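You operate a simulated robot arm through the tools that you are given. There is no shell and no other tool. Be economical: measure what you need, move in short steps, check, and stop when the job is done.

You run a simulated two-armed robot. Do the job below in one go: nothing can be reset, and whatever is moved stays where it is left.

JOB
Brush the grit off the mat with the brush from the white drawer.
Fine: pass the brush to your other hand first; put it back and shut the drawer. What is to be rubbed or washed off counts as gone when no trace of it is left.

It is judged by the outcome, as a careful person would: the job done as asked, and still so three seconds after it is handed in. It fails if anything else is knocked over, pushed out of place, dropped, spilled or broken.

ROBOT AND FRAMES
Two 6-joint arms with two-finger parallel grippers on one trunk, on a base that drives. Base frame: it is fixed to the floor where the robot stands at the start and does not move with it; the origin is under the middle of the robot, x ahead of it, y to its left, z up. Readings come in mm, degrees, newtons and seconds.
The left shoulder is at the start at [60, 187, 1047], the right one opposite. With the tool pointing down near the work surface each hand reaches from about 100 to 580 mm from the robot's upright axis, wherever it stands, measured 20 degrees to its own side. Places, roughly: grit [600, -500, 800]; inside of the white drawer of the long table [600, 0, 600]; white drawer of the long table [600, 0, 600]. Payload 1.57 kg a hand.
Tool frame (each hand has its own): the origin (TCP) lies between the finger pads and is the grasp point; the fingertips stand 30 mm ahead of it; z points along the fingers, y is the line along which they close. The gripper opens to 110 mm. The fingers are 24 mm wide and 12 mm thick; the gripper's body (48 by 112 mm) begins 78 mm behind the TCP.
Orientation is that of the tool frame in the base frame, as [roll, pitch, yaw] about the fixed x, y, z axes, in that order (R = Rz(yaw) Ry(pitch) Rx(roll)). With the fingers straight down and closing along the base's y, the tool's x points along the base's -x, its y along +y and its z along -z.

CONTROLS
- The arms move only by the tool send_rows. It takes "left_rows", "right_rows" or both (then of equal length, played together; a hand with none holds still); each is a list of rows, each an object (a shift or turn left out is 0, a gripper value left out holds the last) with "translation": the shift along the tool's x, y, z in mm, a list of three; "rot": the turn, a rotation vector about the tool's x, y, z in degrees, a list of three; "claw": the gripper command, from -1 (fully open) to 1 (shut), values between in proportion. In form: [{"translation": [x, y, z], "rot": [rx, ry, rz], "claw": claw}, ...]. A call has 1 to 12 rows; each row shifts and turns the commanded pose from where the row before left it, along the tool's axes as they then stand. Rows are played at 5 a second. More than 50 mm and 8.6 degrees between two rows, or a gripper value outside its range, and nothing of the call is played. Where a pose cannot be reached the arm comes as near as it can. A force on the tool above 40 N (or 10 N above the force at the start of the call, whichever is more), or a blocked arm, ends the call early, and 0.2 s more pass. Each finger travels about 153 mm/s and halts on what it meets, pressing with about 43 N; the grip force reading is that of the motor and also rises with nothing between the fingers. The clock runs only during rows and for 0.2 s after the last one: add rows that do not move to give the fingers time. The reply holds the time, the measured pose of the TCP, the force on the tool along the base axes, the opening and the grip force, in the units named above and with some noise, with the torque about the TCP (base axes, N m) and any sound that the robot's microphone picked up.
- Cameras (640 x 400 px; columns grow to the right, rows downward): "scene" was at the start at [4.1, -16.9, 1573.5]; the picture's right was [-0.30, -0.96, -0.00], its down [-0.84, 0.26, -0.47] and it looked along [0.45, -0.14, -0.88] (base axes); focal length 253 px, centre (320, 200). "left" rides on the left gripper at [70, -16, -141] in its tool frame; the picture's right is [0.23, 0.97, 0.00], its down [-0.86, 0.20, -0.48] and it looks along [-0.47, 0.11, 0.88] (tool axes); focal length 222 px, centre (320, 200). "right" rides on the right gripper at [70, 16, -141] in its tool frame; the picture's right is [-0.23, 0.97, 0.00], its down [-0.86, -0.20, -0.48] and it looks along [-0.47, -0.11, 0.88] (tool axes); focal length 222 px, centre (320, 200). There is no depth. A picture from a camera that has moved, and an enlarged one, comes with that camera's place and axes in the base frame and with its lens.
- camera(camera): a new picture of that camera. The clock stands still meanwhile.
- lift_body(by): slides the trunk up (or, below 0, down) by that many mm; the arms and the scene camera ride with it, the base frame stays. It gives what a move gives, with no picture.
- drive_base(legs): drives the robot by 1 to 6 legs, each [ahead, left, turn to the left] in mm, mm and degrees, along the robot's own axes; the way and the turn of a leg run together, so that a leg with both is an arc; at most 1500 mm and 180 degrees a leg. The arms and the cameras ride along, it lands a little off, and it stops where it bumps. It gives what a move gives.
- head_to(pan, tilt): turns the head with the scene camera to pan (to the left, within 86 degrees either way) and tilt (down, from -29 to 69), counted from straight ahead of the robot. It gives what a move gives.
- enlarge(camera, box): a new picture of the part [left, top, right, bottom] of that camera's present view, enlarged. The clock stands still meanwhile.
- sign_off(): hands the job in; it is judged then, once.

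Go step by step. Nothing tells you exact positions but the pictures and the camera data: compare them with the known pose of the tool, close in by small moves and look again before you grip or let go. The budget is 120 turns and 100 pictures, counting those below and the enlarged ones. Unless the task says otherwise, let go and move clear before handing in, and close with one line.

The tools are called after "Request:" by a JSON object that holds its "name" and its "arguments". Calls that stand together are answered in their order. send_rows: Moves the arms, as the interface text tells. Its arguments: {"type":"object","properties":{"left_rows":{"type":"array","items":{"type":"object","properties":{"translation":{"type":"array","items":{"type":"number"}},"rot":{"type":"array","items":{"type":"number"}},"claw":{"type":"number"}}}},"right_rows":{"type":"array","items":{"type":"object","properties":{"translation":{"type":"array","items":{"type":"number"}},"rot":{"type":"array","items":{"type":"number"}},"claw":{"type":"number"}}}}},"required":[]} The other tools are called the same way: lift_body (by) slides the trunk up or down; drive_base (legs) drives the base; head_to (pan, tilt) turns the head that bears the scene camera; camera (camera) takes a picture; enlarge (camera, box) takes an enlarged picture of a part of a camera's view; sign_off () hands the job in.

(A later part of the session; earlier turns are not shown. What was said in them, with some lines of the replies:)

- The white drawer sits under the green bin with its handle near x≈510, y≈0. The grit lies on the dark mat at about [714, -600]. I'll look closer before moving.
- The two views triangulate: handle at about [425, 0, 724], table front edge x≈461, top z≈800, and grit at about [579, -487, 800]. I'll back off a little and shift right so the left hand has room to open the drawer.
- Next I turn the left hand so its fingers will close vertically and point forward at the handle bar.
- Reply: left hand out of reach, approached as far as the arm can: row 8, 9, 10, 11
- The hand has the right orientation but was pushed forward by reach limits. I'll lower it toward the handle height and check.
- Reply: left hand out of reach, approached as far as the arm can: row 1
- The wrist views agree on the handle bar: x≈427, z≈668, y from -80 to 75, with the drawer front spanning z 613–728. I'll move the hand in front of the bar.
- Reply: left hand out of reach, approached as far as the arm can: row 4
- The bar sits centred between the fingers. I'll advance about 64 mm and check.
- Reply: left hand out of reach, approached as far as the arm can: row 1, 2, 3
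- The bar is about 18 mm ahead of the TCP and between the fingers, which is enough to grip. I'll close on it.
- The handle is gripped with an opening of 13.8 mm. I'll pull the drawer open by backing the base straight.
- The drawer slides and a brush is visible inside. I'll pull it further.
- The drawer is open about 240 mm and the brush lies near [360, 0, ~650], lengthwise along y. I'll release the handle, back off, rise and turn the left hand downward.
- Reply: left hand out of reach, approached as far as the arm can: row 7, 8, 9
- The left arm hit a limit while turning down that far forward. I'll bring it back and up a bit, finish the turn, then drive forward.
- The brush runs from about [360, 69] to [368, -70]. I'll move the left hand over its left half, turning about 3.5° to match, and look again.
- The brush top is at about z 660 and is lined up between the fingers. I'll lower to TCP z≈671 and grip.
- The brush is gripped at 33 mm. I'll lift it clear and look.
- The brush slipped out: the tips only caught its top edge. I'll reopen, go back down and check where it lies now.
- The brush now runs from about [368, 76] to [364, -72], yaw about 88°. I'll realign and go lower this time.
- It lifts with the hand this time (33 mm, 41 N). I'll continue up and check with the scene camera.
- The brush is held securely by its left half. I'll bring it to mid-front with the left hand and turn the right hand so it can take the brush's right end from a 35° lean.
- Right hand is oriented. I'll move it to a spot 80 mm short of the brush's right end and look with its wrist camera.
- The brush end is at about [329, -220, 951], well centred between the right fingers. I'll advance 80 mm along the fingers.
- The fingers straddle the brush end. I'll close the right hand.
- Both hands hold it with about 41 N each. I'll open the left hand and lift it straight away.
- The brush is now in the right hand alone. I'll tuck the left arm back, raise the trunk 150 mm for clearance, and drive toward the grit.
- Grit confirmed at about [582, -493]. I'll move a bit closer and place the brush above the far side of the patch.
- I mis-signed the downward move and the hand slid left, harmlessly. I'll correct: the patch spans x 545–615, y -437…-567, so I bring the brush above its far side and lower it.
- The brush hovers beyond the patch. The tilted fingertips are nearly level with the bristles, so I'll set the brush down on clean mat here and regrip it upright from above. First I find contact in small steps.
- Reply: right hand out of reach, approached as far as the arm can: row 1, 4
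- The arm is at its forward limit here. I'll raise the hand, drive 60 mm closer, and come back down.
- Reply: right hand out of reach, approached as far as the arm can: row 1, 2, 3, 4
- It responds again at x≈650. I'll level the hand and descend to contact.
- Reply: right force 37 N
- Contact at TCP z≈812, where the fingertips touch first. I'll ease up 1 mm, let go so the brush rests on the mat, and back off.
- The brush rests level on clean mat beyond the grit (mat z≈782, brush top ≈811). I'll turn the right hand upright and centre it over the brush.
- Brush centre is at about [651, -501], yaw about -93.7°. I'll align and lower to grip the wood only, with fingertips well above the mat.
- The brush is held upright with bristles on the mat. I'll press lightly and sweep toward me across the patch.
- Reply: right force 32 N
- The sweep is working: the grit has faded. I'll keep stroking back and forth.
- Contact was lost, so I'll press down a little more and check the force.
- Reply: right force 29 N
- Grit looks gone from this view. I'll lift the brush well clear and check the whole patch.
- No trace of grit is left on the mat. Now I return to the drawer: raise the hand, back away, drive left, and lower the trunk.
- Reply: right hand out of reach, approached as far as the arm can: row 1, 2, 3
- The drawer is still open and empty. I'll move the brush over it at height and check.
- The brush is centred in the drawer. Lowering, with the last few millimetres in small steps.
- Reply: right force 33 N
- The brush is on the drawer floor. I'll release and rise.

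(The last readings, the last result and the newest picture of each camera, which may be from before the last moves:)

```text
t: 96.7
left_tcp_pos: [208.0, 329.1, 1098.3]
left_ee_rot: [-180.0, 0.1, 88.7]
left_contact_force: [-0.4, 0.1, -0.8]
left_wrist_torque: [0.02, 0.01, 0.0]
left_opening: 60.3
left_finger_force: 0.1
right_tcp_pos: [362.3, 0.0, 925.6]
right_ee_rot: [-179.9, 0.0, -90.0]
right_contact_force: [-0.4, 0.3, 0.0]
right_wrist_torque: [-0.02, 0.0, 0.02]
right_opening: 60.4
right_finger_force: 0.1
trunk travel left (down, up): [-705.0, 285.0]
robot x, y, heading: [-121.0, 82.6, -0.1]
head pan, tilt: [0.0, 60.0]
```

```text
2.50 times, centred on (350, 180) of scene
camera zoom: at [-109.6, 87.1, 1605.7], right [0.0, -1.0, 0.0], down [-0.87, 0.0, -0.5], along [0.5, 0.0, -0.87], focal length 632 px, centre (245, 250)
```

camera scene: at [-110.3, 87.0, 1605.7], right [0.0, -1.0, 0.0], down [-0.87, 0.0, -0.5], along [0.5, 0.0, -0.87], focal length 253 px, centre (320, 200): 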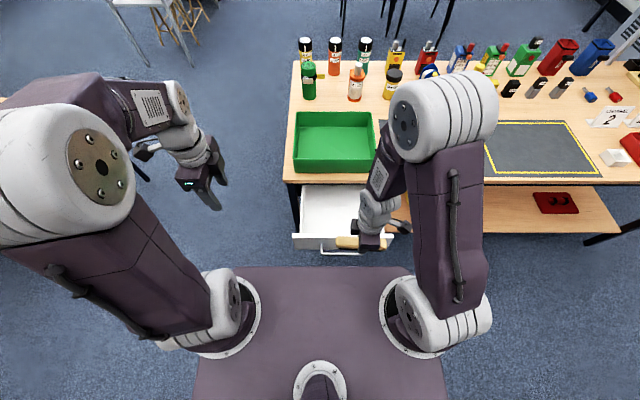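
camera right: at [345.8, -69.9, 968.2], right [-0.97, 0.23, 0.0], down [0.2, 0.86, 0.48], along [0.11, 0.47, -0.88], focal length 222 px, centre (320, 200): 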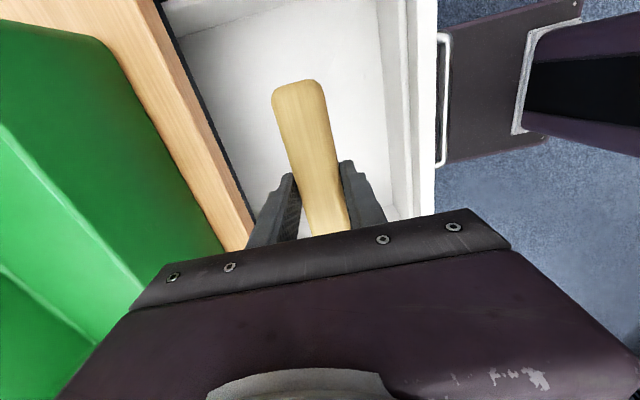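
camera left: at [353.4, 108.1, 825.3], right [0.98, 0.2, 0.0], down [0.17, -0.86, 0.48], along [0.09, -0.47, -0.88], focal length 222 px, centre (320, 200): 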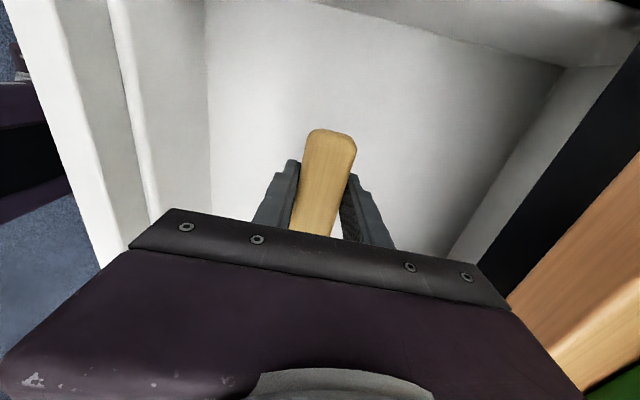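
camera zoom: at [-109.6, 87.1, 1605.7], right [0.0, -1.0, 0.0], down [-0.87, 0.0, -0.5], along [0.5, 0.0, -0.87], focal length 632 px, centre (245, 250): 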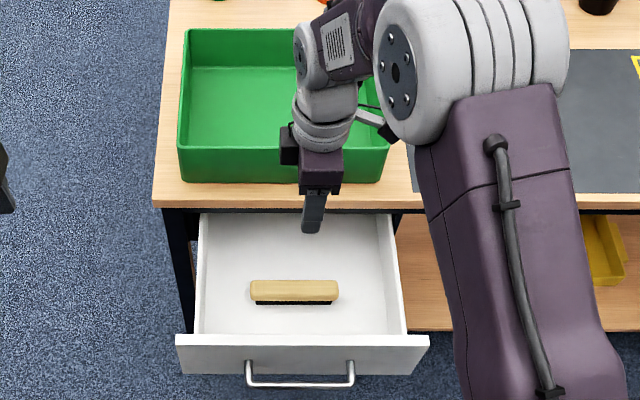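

The brush is back in the drawer. Now I back off so the right hand can tilt forward with closed fingers to push the drawer shut.

Request:
{"name": "drive_base", "arguments": {"legs": [[-260, 0, 0]]}}

Request:
{"name": "send_rows", "arguments": {"right_rows": [{"rot": [8.4, 0, 0], "claw": 1}, {"rot": [8.4, 0, 0]}, {"rot": [8.4, 0, 0]}, {"rot": [8.4, 0, 0]}, {"rot": [8.4, 0, 0]}, {"rot": [8.4, 0, 0]}, {"rot": [8.4, 0, 0]}, {"rot": [8.4, 0, 0]}, {"rot": [7.8, 0, 0]}, {}]}}

```text
t: 98.6
left_tcp_pos: [-50.3, 328.6, 1098.4]
left_ee_rot: [-180.0, 0.0, 88.7]
left_contact_force: [0.2, -0.8, -0.1]
left_wrist_torque: [0.0, -0.02, -0.03]
left_opening: 60.7
left_finger_force: 0.2
right_tcp_pos: [104.8, 0.7, 924.6]
right_ee_rot: [-179.9, 0.0, -89.9]
right_contact_force: [-0.2, 0.0, -0.8]
right_wrist_torque: [-0.03, 0.02, -0.02]
right_opening: 60.6
right_finger_force: 0.1
trunk travel left (down, up): [-705.0, 285.0]
robot x, y, heading: [-377.9, 82.2, 0.4]
head pan, tilt: [0.0, 60.0]
```

```text
t: 100.8
left_tcp_pos: [-50.9, 329.3, 1098.5]
left_ee_rot: [-180.0, 0.0, 88.7]
left_contact_force: [-0.2, -0.1, 0.8]
left_wrist_torque: [-0.02, -0.03, -0.04]
left_opening: 60.7
left_finger_force: 0.1
right_tcp_pos: [103.7, -12.9, 924.5]
right_ee_rot: [-112.5, -3.0, -91.1]
right_contact_force: [0.1, 0.4, -0.2]
right_wrist_torque: [0.01, 0.0, 0.0]
right_opening: 0.1
right_finger_force: 21.2
right hand out of reach, approached as far as the arm can: row 3, 4
trunk travel left (down, up): [-705.0, 285.0]
robot x, y, heading: [-377.9, 82.3, 0.2]
head pan, tilt: [0.0, 60.0]
```

Request:
{"name": "send_rows", "arguments": {"right_rows": [{"translation": [0, 39, 16.2]}, {"translation": [0, 39, 16.2]}, {"translation": [0, 39, 16.2]}, {"translation": [0, 39, 16.2]}, {"translation": [0, 39, 16.2]}, {}]}}

Request:
{"name": "camera", "arguments": {"camera": "right"}}

Request:
{"name": "enlarge", "arguments": {"camera": "scene", "box": [250, 80, 430, 260]}}

```text
t: 102.2
left_tcp_pos: [-51.7, 329.8, 1098.5]
left_ee_rot: [180.0, 0.0, 88.7]
left_contact_force: [-0.1, -0.3, 0.4]
left_wrist_torque: [0.0, 0.03, 0.0]
left_opening: 60.5
left_finger_force: 0.0
right_tcp_pos: [102.6, -24.7, 713.1]
right_ee_rot: [-112.6, -3.0, -91.2]
right_contact_force: [-0.6, 0.4, 0.1]
right_wrist_torque: [0.01, 0.05, 0.03]
right_opening: 0.3
right_finger_force: 21.0
trunk travel left (down, up): [-705.0, 285.0]
robot x, y, heading: [-377.1, 85.7, 0.1]
head pan, tilt: [0.0, 60.0]
```

```text
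48 pictures are left
camera right: at [-35.0, -90.2, 755.8], right [-0.37, 0.19, -0.91], down [-0.35, 0.88, 0.32], along [0.86, 0.44, -0.26], focal length 222 px, centre (320, 200)
```

right: 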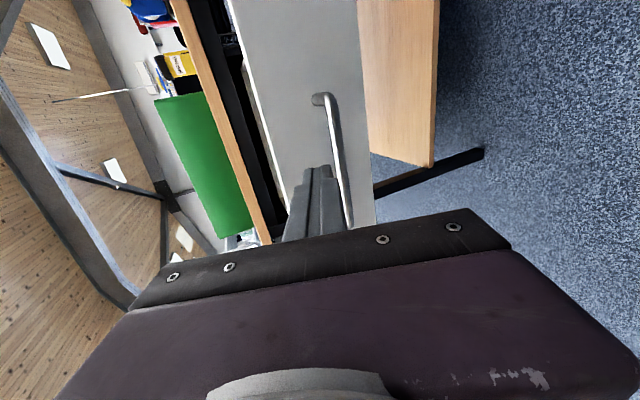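

```text
2.22 times, centred on (340, 170) of scene
camera zoom: at [-368.7, 86.5, 1605.7], right [0.0, -1.0, 0.0], down [-0.87, 0.0, -0.5], along [0.5, 0.0, -0.87], focal length 562 px, centre (276, 267)
```

zoom: 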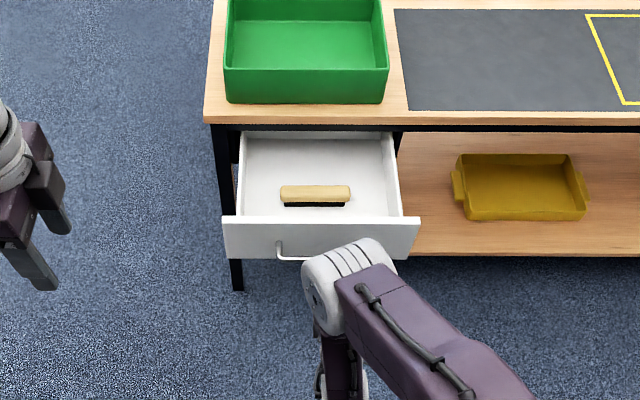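

The closed fingertips face the drawer panel above the handle. I'll push by driving forward.

Request:
{"name": "drive_base", "arguments": {"legs": [[180, 0, 0]]}}

Request:
{"name": "enlarge", "arguments": {"camera": "scene", "box": [250, 80, 430, 260]}}

```text
t: 103.7
left_tcp_pos: [127.4, 330.5, 1096.9]
left_ee_rot: [-180.0, 0.0, 88.7]
left_contact_force: [-0.4, -0.7, 0.1]
left_wrist_torque: [-0.05, 0.0, 0.03]
left_opening: 60.4
left_finger_force: 0.0
right_tcp_pos: [283.1, -24.2, 715.4]
right_ee_rot: [-112.4, -3.1, -91.1]
right_contact_force: [0.0, 1.3, 0.1]
right_wrist_torque: [0.0, 0.02, 0.0]
right_opening: 0.0
right_finger_force: 21.3
trunk travel left (down, up): [-705.0, 285.0]
robot x, y, heading: [-201.0, 81.7, 0.1]
head pan, tilt: [0.0, 60.0]
```

```text
2.22 times, centred on (340, 170) of scene
camera zoom: at [-190.2, 87.0, 1605.7], right [0.01, -1.0, 0.0], down [-0.87, 0.0, -0.5], along [0.5, 0.0, -0.87], focal length 562 px, centre (276, 267)
```

zoom: 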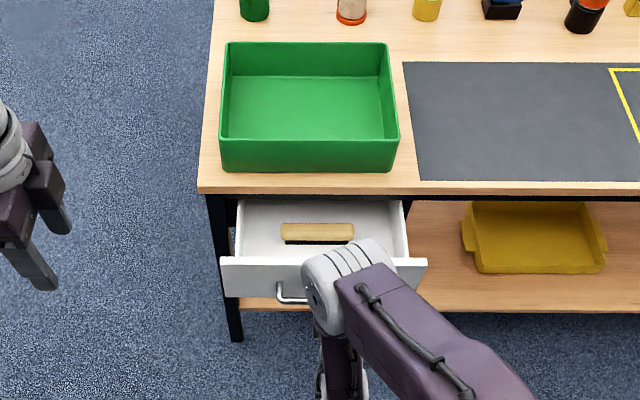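

The drawer is sliding in with the brush undisturbed. About 145 mm remain.

Request:
{"name": "drive_base", "arguments": {"legs": [[125, 0, 0]]}}

Request:
{"name": "camera", "arguments": {"camera": "right"}}

Request:
{"name": "enlarge", "arguments": {"camera": "scene", "box": [250, 120, 430, 260]}}

```text
t: 105.0
left_tcp_pos: [250.7, 331.4, 1097.3]
left_ee_rot: [179.9, 0.0, 88.7]
left_contact_force: [-0.2, -0.7, -0.3]
left_wrist_torque: [-0.02, 0.0, -0.02]
left_opening: 60.3
left_finger_force: 0.0
right_tcp_pos: [406.1, -22.6, 713.3]
right_ee_rot: [-112.5, -3.1, -91.2]
right_contact_force: [0.0, 0.5, 0.3]
right_wrist_torque: [-0.03, 0.02, 0.02]
right_opening: 0.2
right_finger_force: 21.1
trunk travel left (down, up): [-705.0, 285.0]
robot x, y, heading: [-69.7, 84.7, 0.3]
head pan, tilt: [0.0, 60.0]
```

```text
45 pictures are left
camera right: at [268.3, -88.6, 756.3], right [-0.37, 0.19, -0.91], down [-0.35, 0.88, 0.32], along [0.86, 0.44, -0.26], focal length 222 px, centre (320, 200)
```

right: 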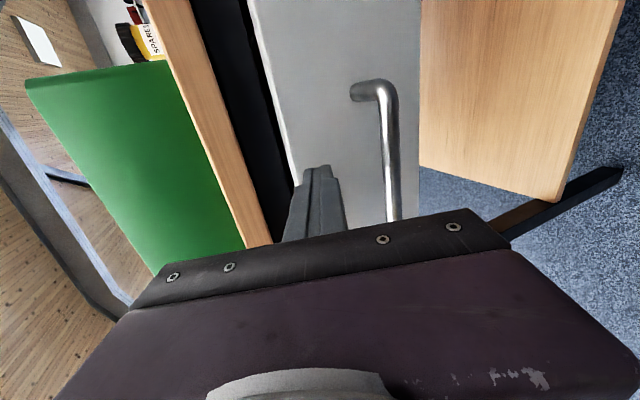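

```text
2.86 times, centred on (340, 190) of scene
camera zoom: at [-65.8, 87.8, 1605.7], right [0.01, -1.0, 0.0], down [-0.87, 0.0, -0.5], along [0.5, 0.0, -0.87], focal length 722 px, centre (263, 229)
```

zoom: 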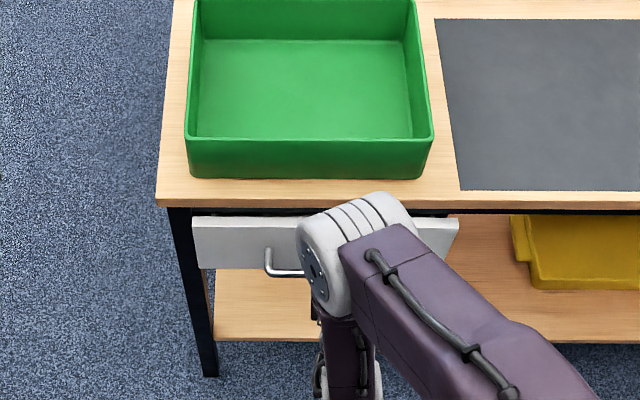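

Almost shut. I'll finish with small, force-limited arm pushes.

Request:
{"name": "send_rows", "arguments": {"right_rows": [{"translation": [0, -2.3, 5.5]}, {"translation": [0, -2.3, 5.5]}, {"translation": [0, -2.3, 5.5]}, {"translation": [0, -2.3, 5.5]}, {"translation": [0, -2.3, 5.5]}, {"translation": [0, -2.3, 5.5]}, {}]}}

Request:
{"name": "camera", "arguments": {"camera": "right"}}

```text
t: 106.6
left_tcp_pos: [252.0, 331.2, 1098.0]
left_ee_rot: [180.0, -0.1, 88.7]
left_contact_force: [0.1, -0.2, 0.2]
left_wrist_torque: [0.01, 0.0, -0.01]
left_opening: 60.5
left_finger_force: 0.1
right_tcp_pos: [442.7, -24.2, 713.6]
right_ee_rot: [-112.4, -3.0, -91.1]
right_contact_force: [-4.1, 0.6, -0.6]
right_wrist_torque: [-0.03, -0.03, 0.05]
right_opening: 0.0
right_finger_force: 21.7
trunk travel left (down, up): [-705.0, 285.0]
robot x, y, heading: [-75.6, 81.9, 0.4]
head pan, tilt: [0.0, 60.0]
```

```text
43 pictures are left
camera right: at [304.2, -89.4, 756.1], right [-0.37, 0.19, -0.91], down [-0.35, 0.88, 0.32], along [0.86, 0.44, -0.26], focal length 222 px, centre (320, 200)
```

right: 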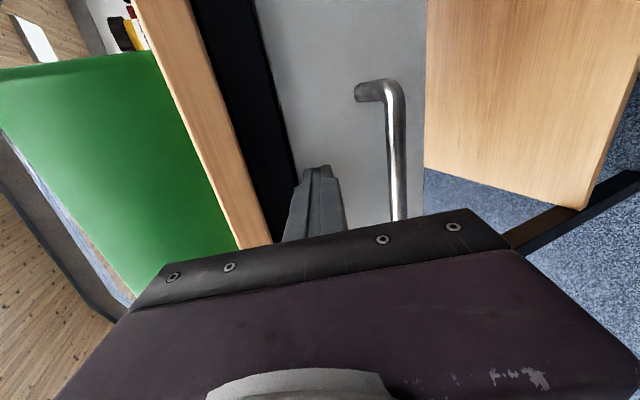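

Request:
{"name": "send_rows", "arguments": {"right_rows": [{"translation": [0, -1.5, 3.7]}, {"translation": [0, -1.5, 3.7]}, {"translation": [0, -1.5, 3.7]}, {}]}}

```text
t: 107.2
left_tcp_pos: [247.3, 331.3, 1100.3]
left_ee_rot: [179.7, -0.1, 88.7]
left_contact_force: [0.2, 0.6, -0.3]
left_wrist_torque: [-0.01, 0.0, -0.03]
left_opening: 60.5
left_finger_force: 0.1
right_tcp_pos: [443.3, -24.1, 714.1]
right_ee_rot: [-112.8, -3.3, -90.9]
right_contact_force: [-22.6, 2.1, 17.7]
right_wrist_torque: [0.17, -0.49, 0.26]
right_opening: 0.1
right_finger_force: 21.1
trunk travel left (down, up): [-705.0, 285.0]
robot x, y, heading: [-75.8, 83.1, 0.3]
head pan, tilt: [0.0, 60.0]
stopped in row 3 (right hand): the force on the tool passed its limit (the readings are from after the stop); the commanded pose is now the measured one
```

The drawer hit its stop, so it's shut. I'll back the hand straight out and check.

Request:
{"name": "send_rows", "arguments": {"right_rows": [{"translation": [0, 15.3, -37]}, {"translation": [0, 15.3, -37]}, {"translation": [0, 15.3, -37]}, {}]}}

Request:
{"name": "drive_base", "arguments": {"legs": [[-250, 0, 0]]}}

Request:
{"name": "head_to", "arguments": {"pan": -12, "tilt": 48}}

Request:
{"name": "camera", "arguments": {"camera": "scene"}}

Request:
{"name": "camera", "arguments": {"camera": "right"}}

```text
t: 108.2
left_tcp_pos: [251.4, 329.9, 1098.3]
left_ee_rot: [180.0, 0.0, 88.7]
left_contact_force: [0.1, -0.4, 0.1]
left_wrist_torque: [0.0, -0.02, -0.03]
left_opening: 60.5
left_finger_force: 0.1
right_tcp_pos: [326.8, -25.1, 711.4]
right_ee_rot: [-113.1, -3.2, -91.0]
right_contact_force: [-0.1, 0.2, -1.2]
right_wrist_torque: [0.0, 0.01, 0.03]
right_opening: 0.2
right_finger_force: 20.9
trunk travel left (down, up): [-705.0, 285.0]
robot x, y, heading: [-75.1, 89.9, 0.5]
head pan, tilt: [0.0, 60.0]
```

```text
t: 110.0
left_tcp_pos: [4.0, 329.8, 1098.0]
left_ee_rot: [-180.0, 0.0, 88.5]
left_contact_force: [0.6, -0.3, 0.5]
left_wrist_torque: [-0.01, -0.02, 0.0]
left_opening: 60.4
left_finger_force: 0.0
right_tcp_pos: [77.5, -26.0, 712.1]
right_ee_rot: [-113.1, -3.2, -91.1]
right_contact_force: [0.2, -0.8, -0.1]
right_wrist_torque: [-0.01, -0.04, 0.02]
right_opening: 0.0
right_finger_force: 20.8
trunk travel left (down, up): [-705.0, 285.0]
robot x, y, heading: [-322.7, 81.7, 0.3]
head pan, tilt: [0.0, 60.0]
```

```text
t: 110.8
left_tcp_pos: [1.8, 329.2, 1098.2]
left_ee_rot: [180.0, 0.0, 88.6]
left_contact_force: [-0.4, 0.1, -0.3]
left_wrist_torque: [-0.01, 0.0, 0.02]
left_opening: 60.9
left_finger_force: 0.0
right_tcp_pos: [77.7, -26.0, 711.6]
right_ee_rot: [-113.1, -3.1, -91.1]
right_contact_force: [1.1, -0.7, 0.5]
right_wrist_torque: [0.01, 0.03, -0.01]
right_opening: 0.0
right_finger_force: 20.7
trunk travel left (down, up): [-705.0, 285.0]
robot x, y, heading: [-323.3, 84.6, 0.5]
head pan, tilt: [-12.0, 48.0]
```

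```text
42 pictures are left
camera scene: at [-304.8, 70.6, 1620.9], right [-0.2, -0.98, 0.0], down [-0.73, 0.15, -0.67], along [0.65, -0.14, -0.74], focal length 253 px, centre (320, 200)
```

scene: 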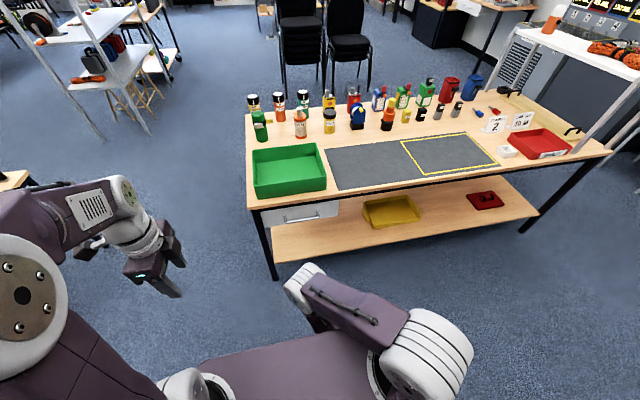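

```text
41 pictures are left
camera right: at [-60.5, -91.0, 755.6], right [-0.38, 0.18, -0.91], down [-0.35, 0.88, 0.32], along [0.86, 0.44, -0.27], focal length 222 px, centre (320, 200)
```

right: 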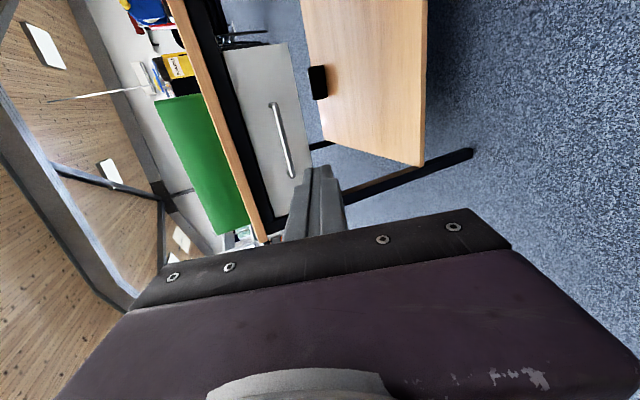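

Request:
{"name": "enlarge", "arguments": {"camera": "scene", "box": [310, 120, 430, 200]}}

Request:
{"name": "enlarge", "arguments": {"camera": "scene", "box": [240, 170, 360, 250]}}

```text
5.00 times, centred on (370, 160) of scene
camera zoom: at [-304.8, 70.6, 1620.9], right [-0.2, -0.98, 0.0], down [-0.73, 0.15, -0.67], along [0.65, -0.14, -0.74], focal length 1264 px, centre (70, 400)
```

zoom: 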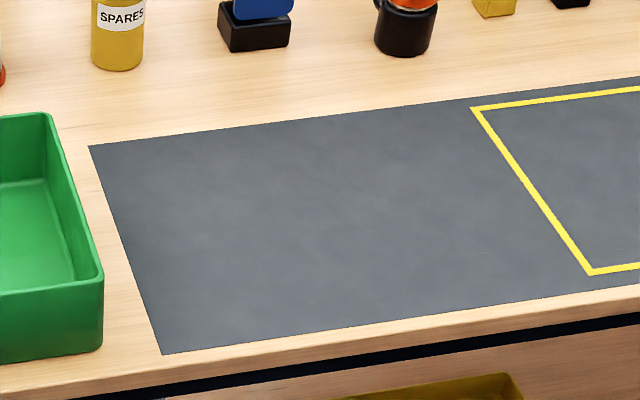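

```text
5.00 times, centred on (300, 210) of scene
camera zoom: at [-304.8, 70.6, 1620.9], right [-0.2, -0.98, 0.0], down [-0.73, 0.15, -0.67], along [0.65, -0.14, -0.74], focal length 1264 px, centre (420, 150)
```

zoom: 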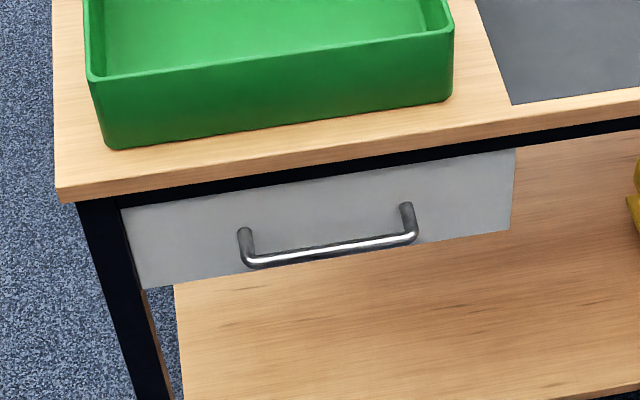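

The mat is clean, the drawer is flush and shut with the brush inside, and everything else is where it was. Both hands are clear, so I'm handing in.

Request:
{"name": "sign_off", "arguments": {}}

```text
The job is handed in.
```

The grit is brushed off the mat with no trace left, after I passed the brush from the left hand to the right. The brush is back in the white drawer, the drawer is shut, and nothing else was moved.
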